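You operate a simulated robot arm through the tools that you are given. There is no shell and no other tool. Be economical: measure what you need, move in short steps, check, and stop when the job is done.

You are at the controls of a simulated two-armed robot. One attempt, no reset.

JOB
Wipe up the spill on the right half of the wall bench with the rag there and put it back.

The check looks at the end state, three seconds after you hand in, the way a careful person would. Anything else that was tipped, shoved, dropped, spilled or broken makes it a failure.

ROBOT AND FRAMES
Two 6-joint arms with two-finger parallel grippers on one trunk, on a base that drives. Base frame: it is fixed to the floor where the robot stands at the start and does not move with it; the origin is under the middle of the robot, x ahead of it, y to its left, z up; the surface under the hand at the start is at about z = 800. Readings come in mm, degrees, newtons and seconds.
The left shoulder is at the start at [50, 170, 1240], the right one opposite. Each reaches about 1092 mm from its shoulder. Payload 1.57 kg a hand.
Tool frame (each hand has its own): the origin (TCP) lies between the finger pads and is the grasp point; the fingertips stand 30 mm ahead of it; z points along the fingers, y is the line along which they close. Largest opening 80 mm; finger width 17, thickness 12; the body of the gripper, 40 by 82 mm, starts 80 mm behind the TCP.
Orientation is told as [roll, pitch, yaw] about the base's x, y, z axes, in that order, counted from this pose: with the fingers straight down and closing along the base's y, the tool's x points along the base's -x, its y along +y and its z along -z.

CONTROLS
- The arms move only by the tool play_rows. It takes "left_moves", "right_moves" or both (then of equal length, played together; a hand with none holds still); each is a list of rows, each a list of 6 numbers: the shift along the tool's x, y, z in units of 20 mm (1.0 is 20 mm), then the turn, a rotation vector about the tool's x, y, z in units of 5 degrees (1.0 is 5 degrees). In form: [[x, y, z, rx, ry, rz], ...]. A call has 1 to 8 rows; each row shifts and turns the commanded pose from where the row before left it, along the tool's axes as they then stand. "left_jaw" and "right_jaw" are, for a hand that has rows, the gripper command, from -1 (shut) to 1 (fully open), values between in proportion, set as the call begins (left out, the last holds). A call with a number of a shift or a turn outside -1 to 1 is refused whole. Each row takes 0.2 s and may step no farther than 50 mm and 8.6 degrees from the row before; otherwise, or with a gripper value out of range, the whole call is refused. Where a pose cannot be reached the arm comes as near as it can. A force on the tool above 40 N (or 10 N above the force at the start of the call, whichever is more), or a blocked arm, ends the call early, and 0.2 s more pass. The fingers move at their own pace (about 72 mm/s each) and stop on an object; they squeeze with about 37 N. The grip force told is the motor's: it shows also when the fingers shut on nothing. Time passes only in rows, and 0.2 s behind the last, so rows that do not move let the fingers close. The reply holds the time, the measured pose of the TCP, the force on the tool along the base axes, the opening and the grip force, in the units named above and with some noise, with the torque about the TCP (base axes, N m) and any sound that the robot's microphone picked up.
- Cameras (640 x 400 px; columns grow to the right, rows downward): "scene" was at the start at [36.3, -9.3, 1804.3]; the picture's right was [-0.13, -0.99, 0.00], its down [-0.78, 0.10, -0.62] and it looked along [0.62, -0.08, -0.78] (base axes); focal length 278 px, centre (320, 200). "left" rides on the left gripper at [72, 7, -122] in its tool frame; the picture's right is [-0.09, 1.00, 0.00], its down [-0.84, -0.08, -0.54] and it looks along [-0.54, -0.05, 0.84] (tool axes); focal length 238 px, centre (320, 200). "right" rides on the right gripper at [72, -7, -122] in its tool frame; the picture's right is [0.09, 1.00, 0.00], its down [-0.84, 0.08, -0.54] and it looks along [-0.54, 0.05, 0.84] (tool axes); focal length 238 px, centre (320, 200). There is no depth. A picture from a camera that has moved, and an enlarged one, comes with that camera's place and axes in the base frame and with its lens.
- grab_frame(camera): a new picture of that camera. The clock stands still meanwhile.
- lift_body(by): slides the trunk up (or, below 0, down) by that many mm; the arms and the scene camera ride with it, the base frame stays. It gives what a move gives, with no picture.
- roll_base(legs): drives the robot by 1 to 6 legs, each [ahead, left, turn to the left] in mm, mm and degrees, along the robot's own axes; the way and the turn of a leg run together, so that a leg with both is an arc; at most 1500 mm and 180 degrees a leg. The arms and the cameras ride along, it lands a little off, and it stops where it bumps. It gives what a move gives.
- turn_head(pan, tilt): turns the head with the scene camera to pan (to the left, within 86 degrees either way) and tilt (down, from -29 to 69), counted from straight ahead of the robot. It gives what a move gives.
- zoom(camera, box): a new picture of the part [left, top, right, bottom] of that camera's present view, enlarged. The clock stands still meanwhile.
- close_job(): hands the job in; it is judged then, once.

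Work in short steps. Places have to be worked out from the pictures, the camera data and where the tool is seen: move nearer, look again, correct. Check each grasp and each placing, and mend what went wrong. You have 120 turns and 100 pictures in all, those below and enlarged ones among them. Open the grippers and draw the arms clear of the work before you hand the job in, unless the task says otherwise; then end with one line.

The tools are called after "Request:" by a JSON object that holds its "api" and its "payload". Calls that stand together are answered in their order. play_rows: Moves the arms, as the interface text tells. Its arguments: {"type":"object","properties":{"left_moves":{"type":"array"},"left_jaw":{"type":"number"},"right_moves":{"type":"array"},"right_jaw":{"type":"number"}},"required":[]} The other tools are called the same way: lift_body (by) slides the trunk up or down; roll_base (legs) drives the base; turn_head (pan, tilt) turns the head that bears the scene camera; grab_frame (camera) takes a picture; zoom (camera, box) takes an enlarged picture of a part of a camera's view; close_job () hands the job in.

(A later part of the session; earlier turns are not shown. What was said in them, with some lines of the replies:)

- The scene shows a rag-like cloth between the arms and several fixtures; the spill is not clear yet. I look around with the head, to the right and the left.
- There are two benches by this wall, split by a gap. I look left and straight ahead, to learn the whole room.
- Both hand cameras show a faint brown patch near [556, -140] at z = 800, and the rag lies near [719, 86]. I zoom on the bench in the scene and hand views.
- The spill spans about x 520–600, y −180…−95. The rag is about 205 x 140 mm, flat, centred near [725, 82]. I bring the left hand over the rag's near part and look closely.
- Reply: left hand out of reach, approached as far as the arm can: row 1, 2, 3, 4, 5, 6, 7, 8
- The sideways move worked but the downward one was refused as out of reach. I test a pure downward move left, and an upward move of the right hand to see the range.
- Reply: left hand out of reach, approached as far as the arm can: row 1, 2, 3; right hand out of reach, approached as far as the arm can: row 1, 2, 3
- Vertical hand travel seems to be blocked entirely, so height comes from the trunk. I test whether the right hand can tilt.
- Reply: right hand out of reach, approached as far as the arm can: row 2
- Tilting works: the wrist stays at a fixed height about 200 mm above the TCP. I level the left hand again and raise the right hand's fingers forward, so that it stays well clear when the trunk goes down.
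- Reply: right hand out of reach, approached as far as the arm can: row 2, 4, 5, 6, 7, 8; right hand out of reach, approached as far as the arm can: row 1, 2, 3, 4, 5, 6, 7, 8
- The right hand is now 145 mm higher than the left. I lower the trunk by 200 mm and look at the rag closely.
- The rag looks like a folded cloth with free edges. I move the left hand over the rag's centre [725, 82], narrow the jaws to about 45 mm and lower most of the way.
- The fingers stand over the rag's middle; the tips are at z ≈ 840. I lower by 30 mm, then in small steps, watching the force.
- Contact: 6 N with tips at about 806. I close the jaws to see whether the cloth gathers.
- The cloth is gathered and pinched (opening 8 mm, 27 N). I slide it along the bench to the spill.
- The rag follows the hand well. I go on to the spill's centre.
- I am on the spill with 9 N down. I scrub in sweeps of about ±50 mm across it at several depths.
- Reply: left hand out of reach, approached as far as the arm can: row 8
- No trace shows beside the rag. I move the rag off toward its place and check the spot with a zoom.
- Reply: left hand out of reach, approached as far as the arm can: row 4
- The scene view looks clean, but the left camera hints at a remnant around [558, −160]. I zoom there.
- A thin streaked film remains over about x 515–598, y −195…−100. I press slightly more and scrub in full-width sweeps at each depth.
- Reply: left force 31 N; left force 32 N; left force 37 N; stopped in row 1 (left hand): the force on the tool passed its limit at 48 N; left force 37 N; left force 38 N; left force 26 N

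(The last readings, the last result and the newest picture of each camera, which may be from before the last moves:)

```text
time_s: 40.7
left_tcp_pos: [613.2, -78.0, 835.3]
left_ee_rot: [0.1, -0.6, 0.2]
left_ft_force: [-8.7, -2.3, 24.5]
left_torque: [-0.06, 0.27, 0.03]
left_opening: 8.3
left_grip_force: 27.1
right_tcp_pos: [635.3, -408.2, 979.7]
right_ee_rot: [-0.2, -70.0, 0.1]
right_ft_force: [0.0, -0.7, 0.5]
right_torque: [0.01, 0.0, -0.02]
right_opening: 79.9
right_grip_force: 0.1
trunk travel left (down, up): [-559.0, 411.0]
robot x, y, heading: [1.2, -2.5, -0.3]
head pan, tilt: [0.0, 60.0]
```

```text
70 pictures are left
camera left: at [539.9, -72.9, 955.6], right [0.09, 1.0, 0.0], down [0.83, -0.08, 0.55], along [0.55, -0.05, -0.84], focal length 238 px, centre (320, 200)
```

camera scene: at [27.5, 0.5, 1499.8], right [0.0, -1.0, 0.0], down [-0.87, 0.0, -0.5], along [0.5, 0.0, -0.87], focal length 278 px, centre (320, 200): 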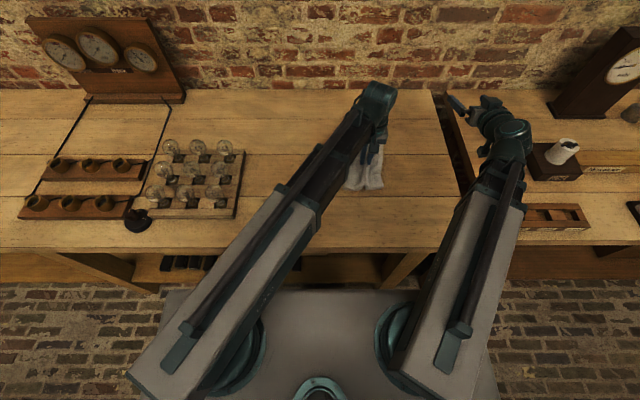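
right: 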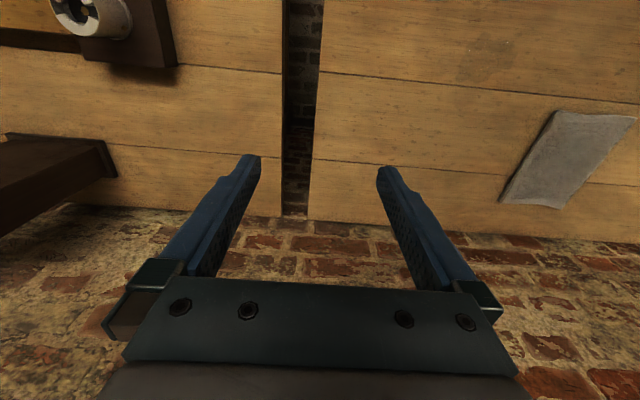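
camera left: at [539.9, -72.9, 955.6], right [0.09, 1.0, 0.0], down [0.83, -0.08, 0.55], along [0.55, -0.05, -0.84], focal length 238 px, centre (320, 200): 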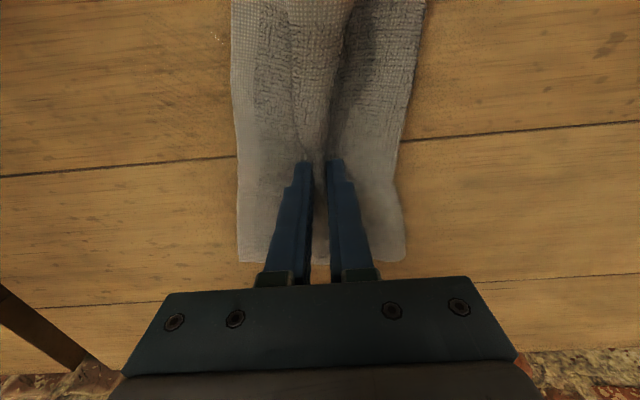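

The pressure was near the limit and cut one sweep short. I ease by 1 mm and finish the sweeps at x ≈ 570, 550, 530, 510.

Request:
{"api": "lift_body", "payload": {"by": 1}}

Request:
{"api": "play_rows", "payload": {"left_moves": [[1, -0.5, 0, 0, 0, 0], [1, -0.5, 0, 0, 0, 0], [0, -1, 0, 0, 0, 0], [0, -1, 0, 0, 0, 0], [0, -1, 0, 0, 0, 0], [0, -1, 0, 0, 0, 0], [0, -1, 0, 0, 0, 0], [1, 0, 0, 0, 0, 0]]}}

Request:
{"api": "play_rows", "payload": {"left_moves": [[0, 1, 0, 0, 0, 0], [0, 1, 0, 0, 0, 0], [0, 1, 0, 0, 0, 0], [0, 1, 0, 0, 0, 0], [0, 1, 0, 0, 0, 0], [0, 1, 0, 0, 0, 0], [1, 0, 0, 0, 0, 0], [0, -1, 0, 0, 0, 0]]}}

Request:
{"api": "play_rows", "payload": {"left_moves": [[0, -1, 0, 0, 0, 0], [0, -1, 0, 0, 0, 0], [0, -1, 0, 0, 0, 0], [0, -1, 0, 0, 0, 0], [0, -1, 0, 0, 0, 0], [1, 0, 0, 0, 0, 0], [0, 1, 0, 0, 0, 0], [0, 1, 0, 0, 0, 0]]}}

Request:
{"api": "grab_frame", "payload": {"camera": "left"}}

```text
time_s: 41.2
left_tcp_pos: [613.3, -77.4, 835.1]
left_ee_rot: [0.0, -0.4, 0.1]
left_ft_force: [-4.3, -3.2, 15.9]
left_torque: [-0.11, 0.16, 0.06]
left_opening: 8.5
left_grip_force: 27.4
right_tcp_pos: [635.9, -407.4, 980.3]
right_ee_rot: [-0.1, -69.9, 0.0]
right_ft_force: [0.5, 0.0, -0.4]
right_torque: [0.03, -0.02, 0.02]
right_opening: 80.2
right_grip_force: 0.0
trunk travel left (down, up): [-560.0, 410.0]
robot x, y, heading: [0.6, 0.5, -0.2]
head pan, tilt: [0.0, 60.0]
```

```text
time_s: 43.0
left_tcp_pos: [554.0, -199.2, 835.9]
left_ee_rot: [0.1, -0.5, 0.1]
left_ft_force: [6.4, -0.9, 20.7]
left_torque: [-0.02, -0.16, 0.04]
left_opening: 8.4
left_grip_force: 27.3
right_tcp_pos: [637.7, -406.9, 979.7]
right_ee_rot: [-0.3, -69.8, 0.2]
right_ft_force: [0.9, 0.5, 0.3]
right_torque: [0.01, 0.01, 0.02]
right_opening: 79.8
right_grip_force: 0.0
trunk travel left (down, up): [-560.0, 410.0]
robot x, y, heading: [-3.2, -0.8, -0.1]
head pan, tilt: [0.0, 60.0]
```

```text
time_s: 44.8
left_tcp_pos: [531.0, -95.7, 835.9]
left_ee_rot: [0.3, -0.3, 0.2]
left_ft_force: [-1.9, 5.5, 17.0]
left_torque: [0.22, 0.02, -0.02]
left_opening: 8.6
left_grip_force: 27.7
left hand out of reach, approached as far as the arm can: row 1
right_tcp_pos: [637.2, -406.6, 979.7]
right_ee_rot: [-0.3, -69.9, 0.1]
right_ft_force: [-0.9, 0.5, 0.4]
right_torque: [-0.02, 0.01, 0.0]
right_opening: 80.0
right_grip_force: 0.1
trunk travel left (down, up): [-560.0, 410.0]
robot x, y, heading: [-1.7, -2.4, -0.0]
head pan, tilt: [0.0, 60.0]
```

```text
time_s: 46.6
left_tcp_pos: [510.6, -157.7, 834.8]
left_ee_rot: [0.0, -0.4, 0.2]
left_ft_force: [0.0, -6.1, 19.1]
left_torque: [-0.23, 0.04, 0.06]
left_opening: 8.1
left_grip_force: 27.3
right_tcp_pos: [636.7, -407.5, 980.0]
right_ee_rot: [-0.1, -69.9, 0.2]
right_ft_force: [0.0, -0.1, -0.5]
right_torque: [0.01, -0.03, 0.0]
right_opening: 80.0
right_grip_force: 0.0
trunk travel left (down, up): [-560.0, 410.0]
robot x, y, heading: [-1.5, -0.2, -0.0]
head pan, tilt: [0.0, 60.0]
```

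```text
69 pictures are left
camera left: at [438.6, -153.1, 955.9], right [0.09, 1.0, 0.0], down [0.83, -0.08, 0.55], along [0.55, -0.05, -0.84], focal length 238 px, centre (320, 200)
```

left: 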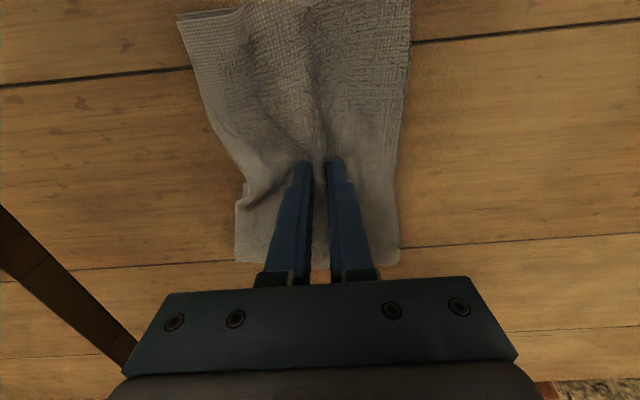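

Now some sweeps along x over the patch on the way back, and then I uncover the spot and look.

Request:
{"api": "play_rows", "payload": {"left_moves": [[-1, -0.5, 0, 0, 0, 0], [-1, -0.3, 0, 0, 0, 0], [-1, 0, 0, 0, 0, 0], [-1, 0, 0, 0, 0, 0], [-0.5, 1, 0, 0, 0, 0], [1, 0, 0, 0, 0, 0], [1, 0, 0, 0, 0, 0], [1, 0, 0, 0, 0, 0]]}}

Request:
{"api": "play_rows", "payload": {"left_moves": [[1, 0, 0, 0, 0, 0], [0, 1, 0, 0, 0, 0], [-1, 0, 0, 0, 0, 0], [-1, 0, 0, 0, 0, 0], [-1, 0, 0, 0, 0, 0], [-1, 1, 0, 0, 0, 0], [1, 0, 0, 0, 0, 0], [1, 0, 0, 0, 0, 0]]}}

Request:
{"api": "play_rows", "payload": {"left_moves": [[1, 0.5, 0, 0, 0, 0], [-0.7, 1, 0, 0, 0, 0], [-0.7, 1, 0, 0, 0, 0], [-0.7, 1, 0, 0, 0, 0], [-0.7, 1, 0, 0, 0, 0], [-0.7, 1, 0, 0, 0, 0], [-0.7, 1, 0, 0, 0, 0], [-0.7, 1, 0, 0, 0, 0]]}}

Request:
{"api": "zoom", "payload": {"camera": "scene", "box": [330, 135, 420, 192]}}

Request:
{"api": "grab_frame", "payload": {"camera": "left"}}

```text
time_s: 48.4
left_tcp_pos: [541.3, -152.7, 835.7]
left_ee_rot: [0.1, -0.4, 0.3]
left_ft_force: [5.8, 1.1, 20.3]
left_torque: [0.04, -0.13, 0.01]
left_opening: 8.3
left_grip_force: 27.4
left hand out of reach, approached as far as the arm can: row 1
right_tcp_pos: [637.8, -407.5, 980.4]
right_ee_rot: [-0.2, -69.9, 0.2]
right_ft_force: [-0.4, -0.3, -0.3]
right_torque: [-0.01, 0.01, 0.01]
right_opening: 80.0
right_grip_force: 0.0
trunk travel left (down, up): [-560.0, 410.0]
robot x, y, heading: [4.2, 4.8, -0.3]
head pan, tilt: [0.0, 60.0]
```

```text
time_s: 50.2
left_tcp_pos: [564.7, -112.7, 836.1]
left_ee_rot: [0.2, -0.3, 0.2]
left_ft_force: [5.9, 0.3, 20.8]
left_torque: [0.03, -0.14, 0.02]
left_opening: 8.2
left_grip_force: 27.7
right_tcp_pos: [637.8, -407.2, 979.9]
right_ee_rot: [-0.2, -70.0, 0.1]
right_ft_force: [0.0, 0.0, 0.3]
right_torque: [0.01, 0.03, -0.01]
right_opening: 80.3
right_grip_force: 0.1
trunk travel left (down, up): [-560.0, 410.0]
robot x, y, heading: [-0.5, -2.9, -0.2]
head pan, tilt: [0.0, 60.0]
```

```text
time_s: 52.0
left_tcp_pos: [641.0, 36.7, 835.8]
left_ee_rot: [0.2, -0.4, 0.1]
left_ft_force: [-1.9, -4.3, 13.3]
left_torque: [-0.14, 0.07, 0.0]
left_opening: 8.6
left_grip_force: 26.8
left hand out of reach, approached as far as the arm can: row 8
right_tcp_pos: [637.8, -408.1, 979.3]
right_ee_rot: [-0.1, -70.0, 0.1]
right_ft_force: [-0.1, 0.5, -0.4]
right_torque: [0.01, 0.0, 0.01]
right_opening: 80.1
right_grip_force: 0.1
trunk travel left (down, up): [-560.0, 410.0]
robot x, y, heading: [0.3, -1.1, 0.0]
head pan, tilt: [0.0, 60.0]
```

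```text
7.02 times, centred on (375, 164) of scene
camera zoom: at [26.6, -0.3, 1498.8], right [0.0, -1.0, 0.0], down [-0.87, 0.0, -0.5], along [0.5, 0.0, -0.87], focal length 1954 px, centre (-66, 456)
```

zoom: 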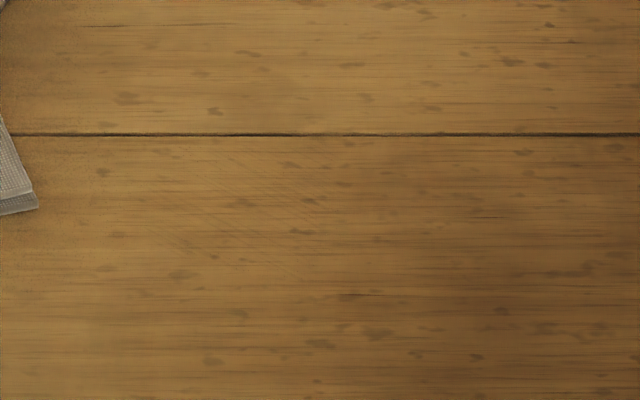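

```text
67 pictures are left
camera left: at [568.4, 42.4, 956.2], right [0.09, 1.0, 0.0], down [0.83, -0.08, 0.55], along [0.55, -0.05, -0.84], focal length 238 px, centre (320, 200)
```

left: 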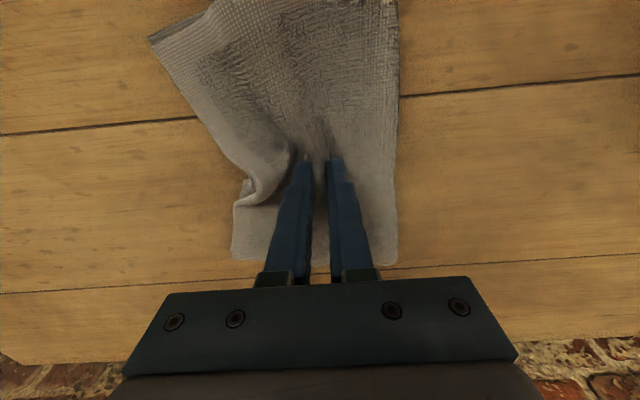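

Only very faint streaks remain. One more round of sweeps makes sure.

Request:
{"api": "play_rows", "payload": {"left_moves": [[0.3, -1, 0, 0, 0, 0], [0.3, -1, 0, 0, 0, 0], [0.3, -1, 0, 0, 0, 0], [0.3, -1, 0, 0, 0, 0], [0.3, -1, 0, 0, 0, 0], [0.3, -1, 0, 0, 0, 0], [0, -1, 0, 0, 0, 0], [0, -1, 0, 0, 0, 0]]}}

Request:
{"api": "play_rows", "payload": {"left_moves": [[0, -1, 0, 0, 0, 0], [0, -1, 0, 0, 0, 0], [0, -1, 0, 0, 0, 0], [0, -1, 0, 0, 0, 0], [0.75, 0, 0, 0, 0, 0], [0, 1, 0, 0, 0, 0], [0, 1, 0, 0, 0, 0], [0, 1, 0, 0, 0, 0]]}}

Request:
{"api": "play_rows", "payload": {"left_moves": [[0, 1, 0, 0, 0, 0], [0, 1, 0, 0, 0, 0], [0, 1, 0, 0, 0, 0], [0.75, 0, 0, 0, 0, 0], [0, -1, 0, 0, 0, 0], [0, -1, 0, 0, 0, 0], [0, -1, 0, 0, 0, 0], [0, -1, 0, 0, 0, 0]]}}

Request:
{"api": "play_rows", "payload": {"left_moves": [[0, -1, 0, 0, 0, 0], [0, -1, 0, 0, 0, 0], [0.75, 0, 0, 0, 0, 0], [0, 1, 0, 0, 0, 0], [0, 1, 0, 0, 0, 0], [0, 1, 0, 0, 0, 0], [0, 1, 0, 0, 0, 0], [0, 1, 0, 0, 0, 0]]}}

Request:
{"api": "play_rows", "payload": {"left_moves": [[0, 1, 0, 0, 0, 0], [0.75, 0, 0, 0, 0, 0], [0, -1, 0, 0, 0, 0], [0, -1, 0, 0, 0, 0], [0, -1, 0, 0, 0, 0], [0, -1, 0, 0, 0, 0], [0, -1, 0, 0, 0, 0], [0, -1, 0, 0, 0, 0]]}}

Request:
{"api": "play_rows", "payload": {"left_moves": [[0.75, 0, 0, 0, 0, 0], [0, 1, 0, 0, 0, 0], [0, 1, 0, 0, 0, 0], [0, 1, 0, 0, 0, 0], [0, 1, 0, 0, 0, 0], [0, 1, 0, 0, 0, 0], [0, 1, 0, 0, 0, 0], [0, 1, 0, 0, 0, 0]]}}

```text
time_s: 53.8
left_tcp_pos: [605.0, -124.6, 834.5]
left_ee_rot: [0.1, -0.4, 0.2]
left_ft_force: [-0.2, 5.0, 15.6]
left_torque: [0.14, 0.04, -0.01]
left_opening: 8.4
left_grip_force: 27.2
left hand out of reach, approached as far as the arm can: row 6
right_tcp_pos: [637.1, -405.9, 980.1]
right_ee_rot: [-0.3, -69.9, 0.1]
right_ft_force: [-1.3, 0.0, 0.2]
right_torque: [-0.03, 0.02, -0.01]
right_opening: 80.1
right_grip_force: 0.0
trunk travel left (down, up): [-560.0, 410.0]
robot x, y, heading: [0.5, 1.2, 0.0]
head pan, tilt: [0.0, 60.0]
```

```text
time_s: 55.6
left_tcp_pos: [589.7, -144.4, 835.1]
left_ee_rot: [0.0, -0.4, 0.1]
left_ft_force: [-0.5, -5.9, 18.8]
left_torque: [-0.13, 0.05, 0.03]
left_opening: 8.1
left_grip_force: 26.9
right_tcp_pos: [637.7, -407.9, 979.2]
right_ee_rot: [-0.1, -70.0, 0.1]
right_ft_force: [0.7, -0.7, 0.7]
right_torque: [-0.01, 0.01, 0.02]
right_opening: 80.2
right_grip_force: 0.1
trunk travel left (down, up): [-560.0, 410.0]
robot x, y, heading: [0.8, 0.8, -0.3]
head pan, tilt: [0.0, 60.0]
```

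```text
time_s: 57.4
left_tcp_pos: [574.4, -165.3, 834.3]
left_ee_rot: [0.2, -0.4, 0.2]
left_ft_force: [-0.6, 4.5, 15.8]
left_torque: [0.16, 0.02, -0.01]
left_opening: 8.7
left_grip_force: 27.3
right_tcp_pos: [637.0, -407.3, 980.4]
right_ee_rot: [-0.3, -69.9, 0.1]
right_ft_force: [-0.1, -0.2, 0.2]
right_torque: [0.03, -0.01, 0.0]
right_opening: 80.3
right_grip_force: 0.1
trunk travel left (down, up): [-560.0, 410.0]
robot x, y, heading: [-1.1, -3.4, -0.1]
head pan, tilt: [0.0, 60.0]
```

```text
time_s: 59.2
left_tcp_pos: [560.8, -101.5, 835.8]
left_ee_rot: [0.3, -0.4, 0.2]
left_ft_force: [-0.9, -5.1, 16.7]
left_torque: [-0.14, 0.03, 0.02]
left_opening: 8.3
left_grip_force: 26.6
right_tcp_pos: [637.3, -407.7, 980.6]
right_ee_rot: [-0.1, -70.0, 0.1]
right_ft_force: [0.1, 0.5, 0.2]
right_torque: [0.0, -0.01, 0.02]
right_opening: 80.2
right_grip_force: 0.0
trunk travel left (down, up): [-560.0, 410.0]
robot x, y, heading: [-1.6, 2.5, -0.2]
head pan, tilt: [0.0, 60.0]
```

```text
time_s: 61.0
left_tcp_pos: [543.6, -204.0, 836.0]
left_ee_rot: [0.0, -0.4, 0.2]
left_ft_force: [1.4, 5.6, 16.3]
left_torque: [0.2, 0.03, 0.0]
left_opening: 8.4
left_grip_force: 27.2
right_tcp_pos: [637.0, -405.8, 980.9]
right_ee_rot: [-0.3, -69.9, 0.2]
right_ft_force: [1.0, 0.7, 0.7]
right_torque: [-0.02, -0.01, 0.01]
right_opening: 80.2
right_grip_force: 0.1
trunk travel left (down, up): [-560.0, 410.0]
robot x, y, heading: [-1.4, 4.6, -0.1]
head pan, tilt: [0.0, 60.0]
```

```text
time_s: 62.8
left_tcp_pos: [527.1, -65.3, 835.3]
left_ee_rot: [0.3, -0.4, 0.0]
left_ft_force: [0.3, -5.9, 19.9]
left_torque: [-0.15, -0.01, 0.01]
left_opening: 8.3
left_grip_force: 27.0
right_tcp_pos: [637.0, -406.8, 978.8]
right_ee_rot: [-0.1, -69.9, 0.0]
right_ft_force: [0.0, 0.2, 0.4]
right_torque: [0.01, -0.02, 0.01]
right_opening: 80.0
right_grip_force: 0.1
trunk travel left (down, up): [-560.0, 410.0]
robot x, y, heading: [2.7, -3.3, 0.2]
head pan, tilt: [0.0, 60.0]
```

One last sweep at x ≈ 511, then I carry the rag home to [724, 84].

Request:
{"api": "play_rows", "payload": {"left_moves": [[0.75, -1, 0, 0, 0, 0], [0, -1, 0, 0, 0, 0], [0, -1, 0, 0, 0, 0], [0, -1, 0, 0, 0, 0], [0, -1, 0, 0, 0, 0], [0, -1, 0, 0, 0, 0], [0, -0.5, 0, 0, 0, 0]]}}

Request:
{"api": "play_rows", "payload": {"left_moves": [[-0.7, 0.95, 0, 0, 0, 0], [-0.7, 0.95, 0, 0, 0, 0], [-0.7, 0.95, 0, 0, 0, 0], [-0.7, 0.95, 0, 0, 0, 0], [-0.7, 0.95, 0, 0, 0, 0], [-0.7, 0.95, 0, 0, 0, 0], [-0.7, 0.95, 0, 0, 0, 0], [-0.7, 0.95, 0, 0, 0, 0]]}}

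Request:
{"api": "play_rows", "payload": {"left_moves": [[-0.7, 0.95, 0, 0, 0, 0], [-0.7, 0.95, 0, 0, 0, 0], [-0.7, 0.95, 0, 0, 0, 0], [-0.7, 0.95, 0, 0, 0, 0], [-0.7, 0.95, 0, 0, 0, 0]]}}

Request:
{"api": "zoom", "payload": {"camera": "scene", "box": [330, 135, 420, 192]}}

Request:
{"api": "grab_frame", "payload": {"camera": "left"}}

```text
time_s: 64.4
left_tcp_pos: [514.4, -194.7, 835.0]
left_ee_rot: [0.1, -0.4, 0.2]
left_ft_force: [0.8, 6.7, 17.7]
left_torque: [0.2, 0.03, 0.02]
left_opening: 8.5
left_grip_force: 27.2
right_tcp_pos: [636.4, -406.9, 980.3]
right_ee_rot: [-0.3, -69.9, 0.3]
right_ft_force: [0.3, -0.3, 0.4]
right_torque: [-0.01, -0.03, -0.04]
right_opening: 80.0
right_grip_force: 0.2
trunk travel left (down, up): [-560.0, 410.0]
robot x, y, heading: [1.2, -0.2, 0.1]
head pan, tilt: [0.0, 60.0]
```

```text
time_s: 66.2
left_tcp_pos: [626.1, -41.9, 835.9]
left_ee_rot: [0.1, -0.4, 0.1]
left_ft_force: [-3.8, -4.1, 13.6]
left_torque: [-0.12, 0.09, 0.03]
left_opening: 8.5
left_grip_force: 26.9
right_tcp_pos: [636.7, -408.2, 981.0]
right_ee_rot: [-0.1, -69.9, 0.0]
right_ft_force: [-0.6, 0.4, -0.7]
right_torque: [0.02, 0.01, 0.01]
right_opening: 80.2
right_grip_force: 0.0
trunk travel left (down, up): [-560.0, 410.0]
robot x, y, heading: [-0.2, -1.1, -0.1]
head pan, tilt: [0.0, 60.0]
```

```text
time_s: 67.4
left_tcp_pos: [696.0, 50.2, 834.8]
left_ee_rot: [0.2, -0.5, 0.1]
left_ft_force: [-2.7, -4.1, 11.7]
left_torque: [-0.07, 0.05, 0.03]
left_opening: 8.6
left_grip_force: 26.7
right_tcp_pos: [635.5, -408.3, 979.7]
right_ee_rot: [-0.1, -69.9, 0.1]
right_ft_force: [-0.2, 0.2, 0.6]
right_torque: [0.0, 0.05, 0.03]
right_opening: 80.0
right_grip_force: 0.0
trunk travel left (down, up): [-560.0, 410.0]
robot x, y, heading: [-0.8, 1.3, 0.2]
head pan, tilt: [0.0, 60.0]
```

```text
7.02 times, centred on (375, 164) of scene
camera zoom: at [26.6, -0.2, 1498.8], right [0.0, -1.0, 0.0], down [-0.87, 0.0, -0.5], along [0.5, 0.0, -0.87], focal length 1954 px, centre (-66, 456)
```

zoom: 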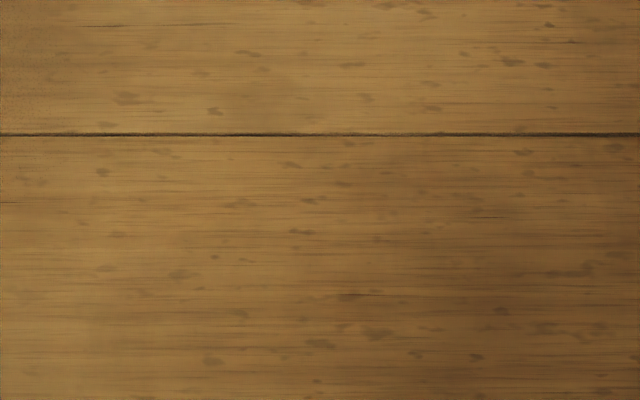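

```text
65 pictures are left
camera left: at [624.1, 57.3, 956.2], right [0.09, 1.0, 0.0], down [0.83, -0.08, 0.55], along [0.55, -0.05, -0.84], focal length 238 px, centre (320, 200)
```

left: 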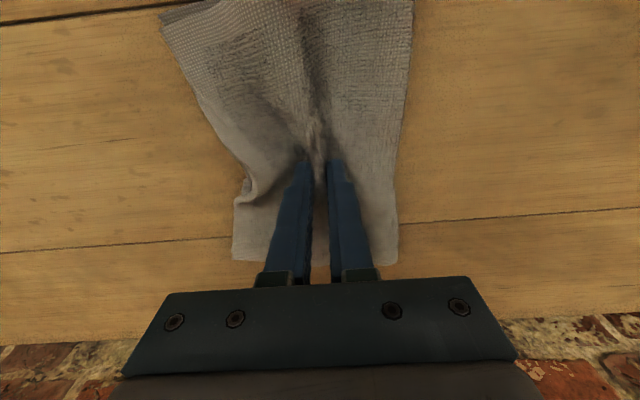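

The spot is clean now. I finish the way home and open the jaws to the earlier 52 mm while still touching, so the cloth spreads flat again.

Request:
{"api": "play_rows", "payload": {"left_moves": [[-0.7, 0.85, 0, 0, 0, 0], [-0.7, 0.85, 0, 0, 0, 0], [0, 0, 0, 0, 0, 0]]}}

Request:
{"api": "play_rows", "payload": {"left_moves": [[0, 0, 0, 0, 0, 0], [0, 0, 0, 0, 0, 0], [0, 0, 0, 0, 0, 0]], "left_jaw": 0.3}}

Request:
{"api": "grab_frame", "payload": {"camera": "left"}}

```text
time_s: 68.2
left_tcp_pos: [725.1, 86.2, 835.0]
left_ee_rot: [0.3, -0.4, 0.1]
left_ft_force: [-1.4, -3.9, 12.4]
left_torque: [-0.1, 0.07, 0.02]
left_opening: 8.6
left_grip_force: 27.2
right_tcp_pos: [635.6, -408.3, 979.3]
right_ee_rot: [-0.1, -69.8, 0.1]
right_ft_force: [-0.6, -0.1, 0.0]
right_torque: [-0.01, 0.0, 0.01]
right_opening: 80.1
right_grip_force: 0.0
trunk travel left (down, up): [-560.0, 410.0]
robot x, y, heading: [-1.9, 2.2, -0.0]
head pan, tilt: [0.0, 60.0]
```

```text
time_s: 69.0
left_tcp_pos: [725.8, 86.8, 835.6]
left_ee_rot: [0.2, -0.4, 0.2]
left_ft_force: [1.2, 2.3, 10.8]
left_torque: [0.11, -0.06, -0.05]
left_opening: 47.2
left_grip_force: 0.1
right_tcp_pos: [636.4, -406.7, 981.5]
right_ee_rot: [-0.2, -69.9, 0.1]
right_ft_force: [0.2, 0.0, 0.1]
right_torque: [-0.03, 0.01, -0.03]
right_opening: 79.8
right_grip_force: 0.1
trunk travel left (down, up): [-560.0, 410.0]
robot x, y, heading: [3.9, 2.9, 0.1]
head pan, tilt: [0.0, 60.0]
```

```text
64 pictures are left
camera left: at [653.2, 92.9, 955.9], right [0.09, 1.0, 0.0], down [0.83, -0.08, 0.55], along [0.55, -0.05, -0.84], focal length 238 px, centre (320, 200)
```

left: 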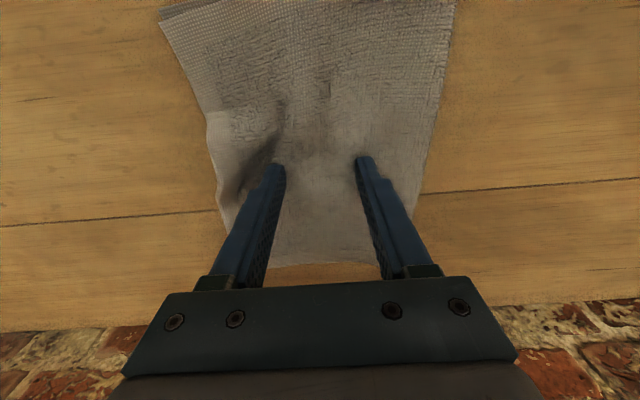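

The rag has spread back nearly as before, in its old place. I lift clear by 200 mm and check.

Request:
{"api": "lift_body", "payload": {"by": 295}}

Request:
{"api": "play_rows", "payload": {"left_moves": [[1, 1, 0, 0, 0, 0], [1, 1, 0, 0, 0, 0], [1, 1, 0, 0, 0, 0], [1, 1, 0, 0, 0, 0], [0.5, 1, 0, 0, 0, 0], [0, 1, 0, 0, 0, 0], [0, 1, 0, 0, 0, 0], [0, 1, 0, 0, 0, 0]], "left_jaw": 1}}

Request:
{"api": "zoom", "payload": {"camera": "scene", "box": [230, 130, 440, 290]}}

Request:
{"api": "grab_frame", "payload": {"camera": "left"}}

Request:
{"api": "grab_frame", "payload": {"camera": "scene"}}

```text
time_s: 72.0
left_tcp_pos: [726.9, 87.7, 1129.6]
left_ee_rot: [0.1, -0.4, 0.1]
left_ft_force: [0.1, 0.6, -0.1]
left_torque: [0.0, -0.01, 0.03]
left_opening: 52.0
left_grip_force: 0.1
right_tcp_pos: [637.2, -408.3, 1273.7]
right_ee_rot: [-0.1, -69.9, 0.1]
right_ft_force: [0.4, 0.5, 0.4]
right_torque: [-0.02, -0.01, 0.01]
right_opening: 80.3
right_grip_force: 0.0
trunk travel left (down, up): [-855.0, 115.0]
robot x, y, heading: [1.7, -2.7, 0.2]
head pan, tilt: [0.0, 60.0]
```

```text
time_s: 73.8
left_tcp_pos: [635.7, 247.1, 1129.9]
left_ee_rot: [0.2, -0.5, 0.1]
left_ft_force: [-0.7, 0.6, -0.1]
left_torque: [0.0, 0.0, 0.0]
left_opening: 79.9
left_grip_force: 0.0
right_tcp_pos: [637.1, -406.8, 1273.7]
right_ee_rot: [-0.1, -69.9, 0.2]
right_ft_force: [-1.0, 0.0, -0.3]
right_torque: [-0.03, 0.03, -0.03]
right_opening: 80.3
right_grip_force: 0.1
trunk travel left (down, up): [-855.0, 115.0]
robot x, y, heading: [2.9, -2.0, 0.2]
head pan, tilt: [0.0, 60.0]
```

```text
2.50 times, centred on (335, 210) of scene
camera zoom: at [28.2, 0.6, 1793.8], right [0.0, -1.0, 0.0], down [-0.87, 0.0, -0.5], along [0.5, 0.0, -0.87], focal length 696 px, centre (282, 175)
```

zoom: 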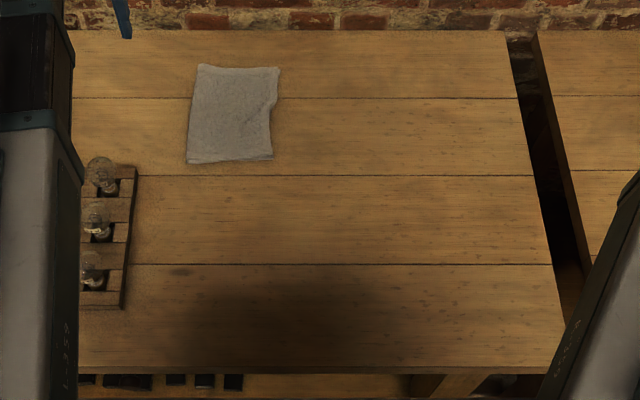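

```text
62 pictures are left
camera left: at [563.8, 253.0, 1250.4], right [0.09, 1.0, 0.0], down [0.83, -0.08, 0.55], along [0.55, -0.05, -0.84], focal length 238 px, centre (320, 200)
```

left: 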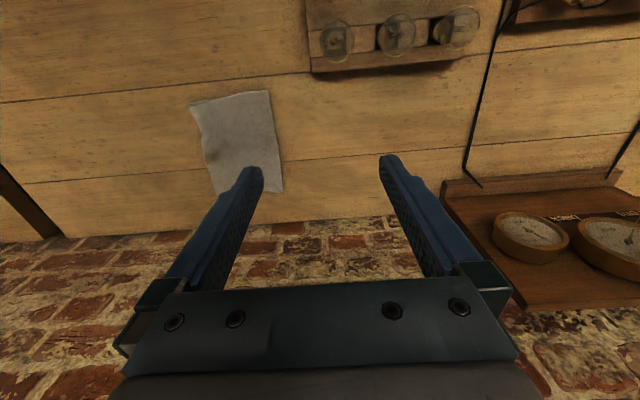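

```text
61 pictures are left
camera scene: at [28.2, 0.6, 1793.8], right [0.0, -1.0, 0.0], down [-0.87, 0.0, -0.5], along [0.5, 0.0, -0.87], focal length 278 px, centre (320, 200)
```

scene: 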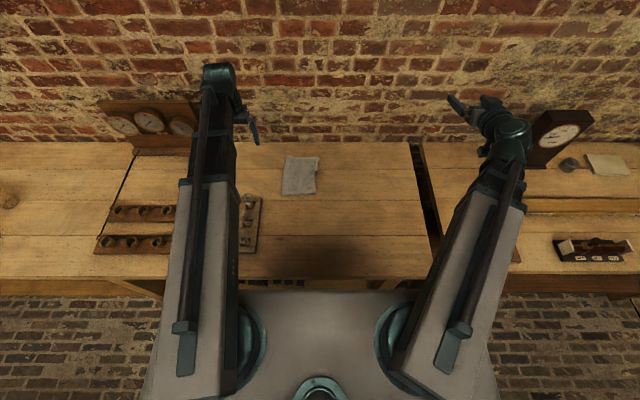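

The rag lies in its old outline and the other things look unmoved. A last close look at the spill spot.

Request:
{"api": "zoom", "payload": {"camera": "scene", "box": [310, 170, 400, 230]}}

Request:
{"api": "zoom", "payload": {"camera": "left", "box": [0, 0, 200, 125]}}

```text
6.67 times, centred on (355, 200) of scene
camera zoom: at [28.2, 0.6, 1793.8], right [0.0, -1.0, 0.0], down [-0.87, 0.0, -0.5], along [0.5, 0.0, -0.87], focal length 1856 px, centre (87, 200)
```

zoom: 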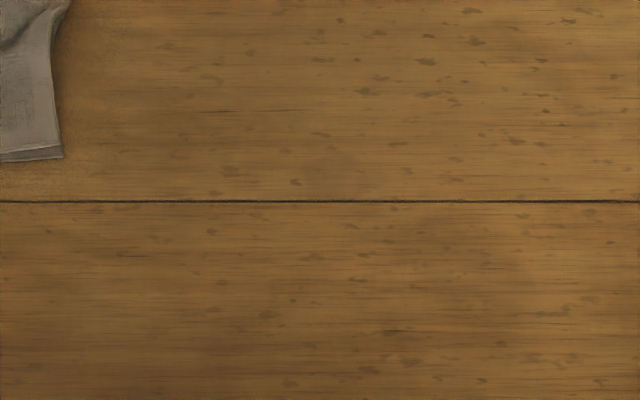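

```text
3.20 times, centred on (100, 62) of left
camera zoom: at [563.8, 253.0, 1250.4], right [0.09, 1.0, 0.0], down [0.83, -0.08, 0.55], along [0.55, -0.05, -0.84], focal length 763 px, centre (1024, 640)
```

zoom: 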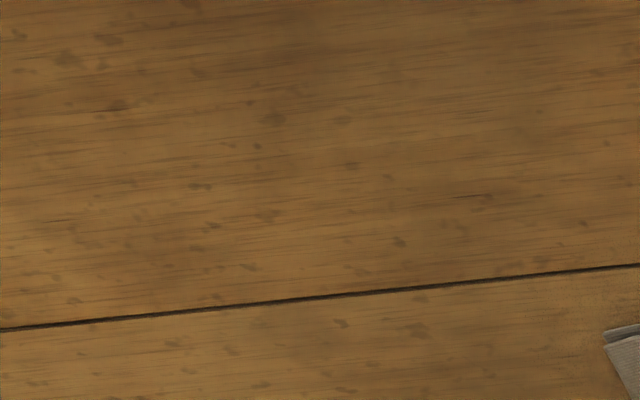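

The spill is gone, the rag is back, and both hands are open and clear. I hand in.

Request:
{"api": "close_job", "payload": {}}

```text
The job is handed in.
```

I wiped up the spill; the last close-up pictures show no trace of it. The rag is back in its place, lying nearly as flat as before, and nothing else on the bench appears to have moved.
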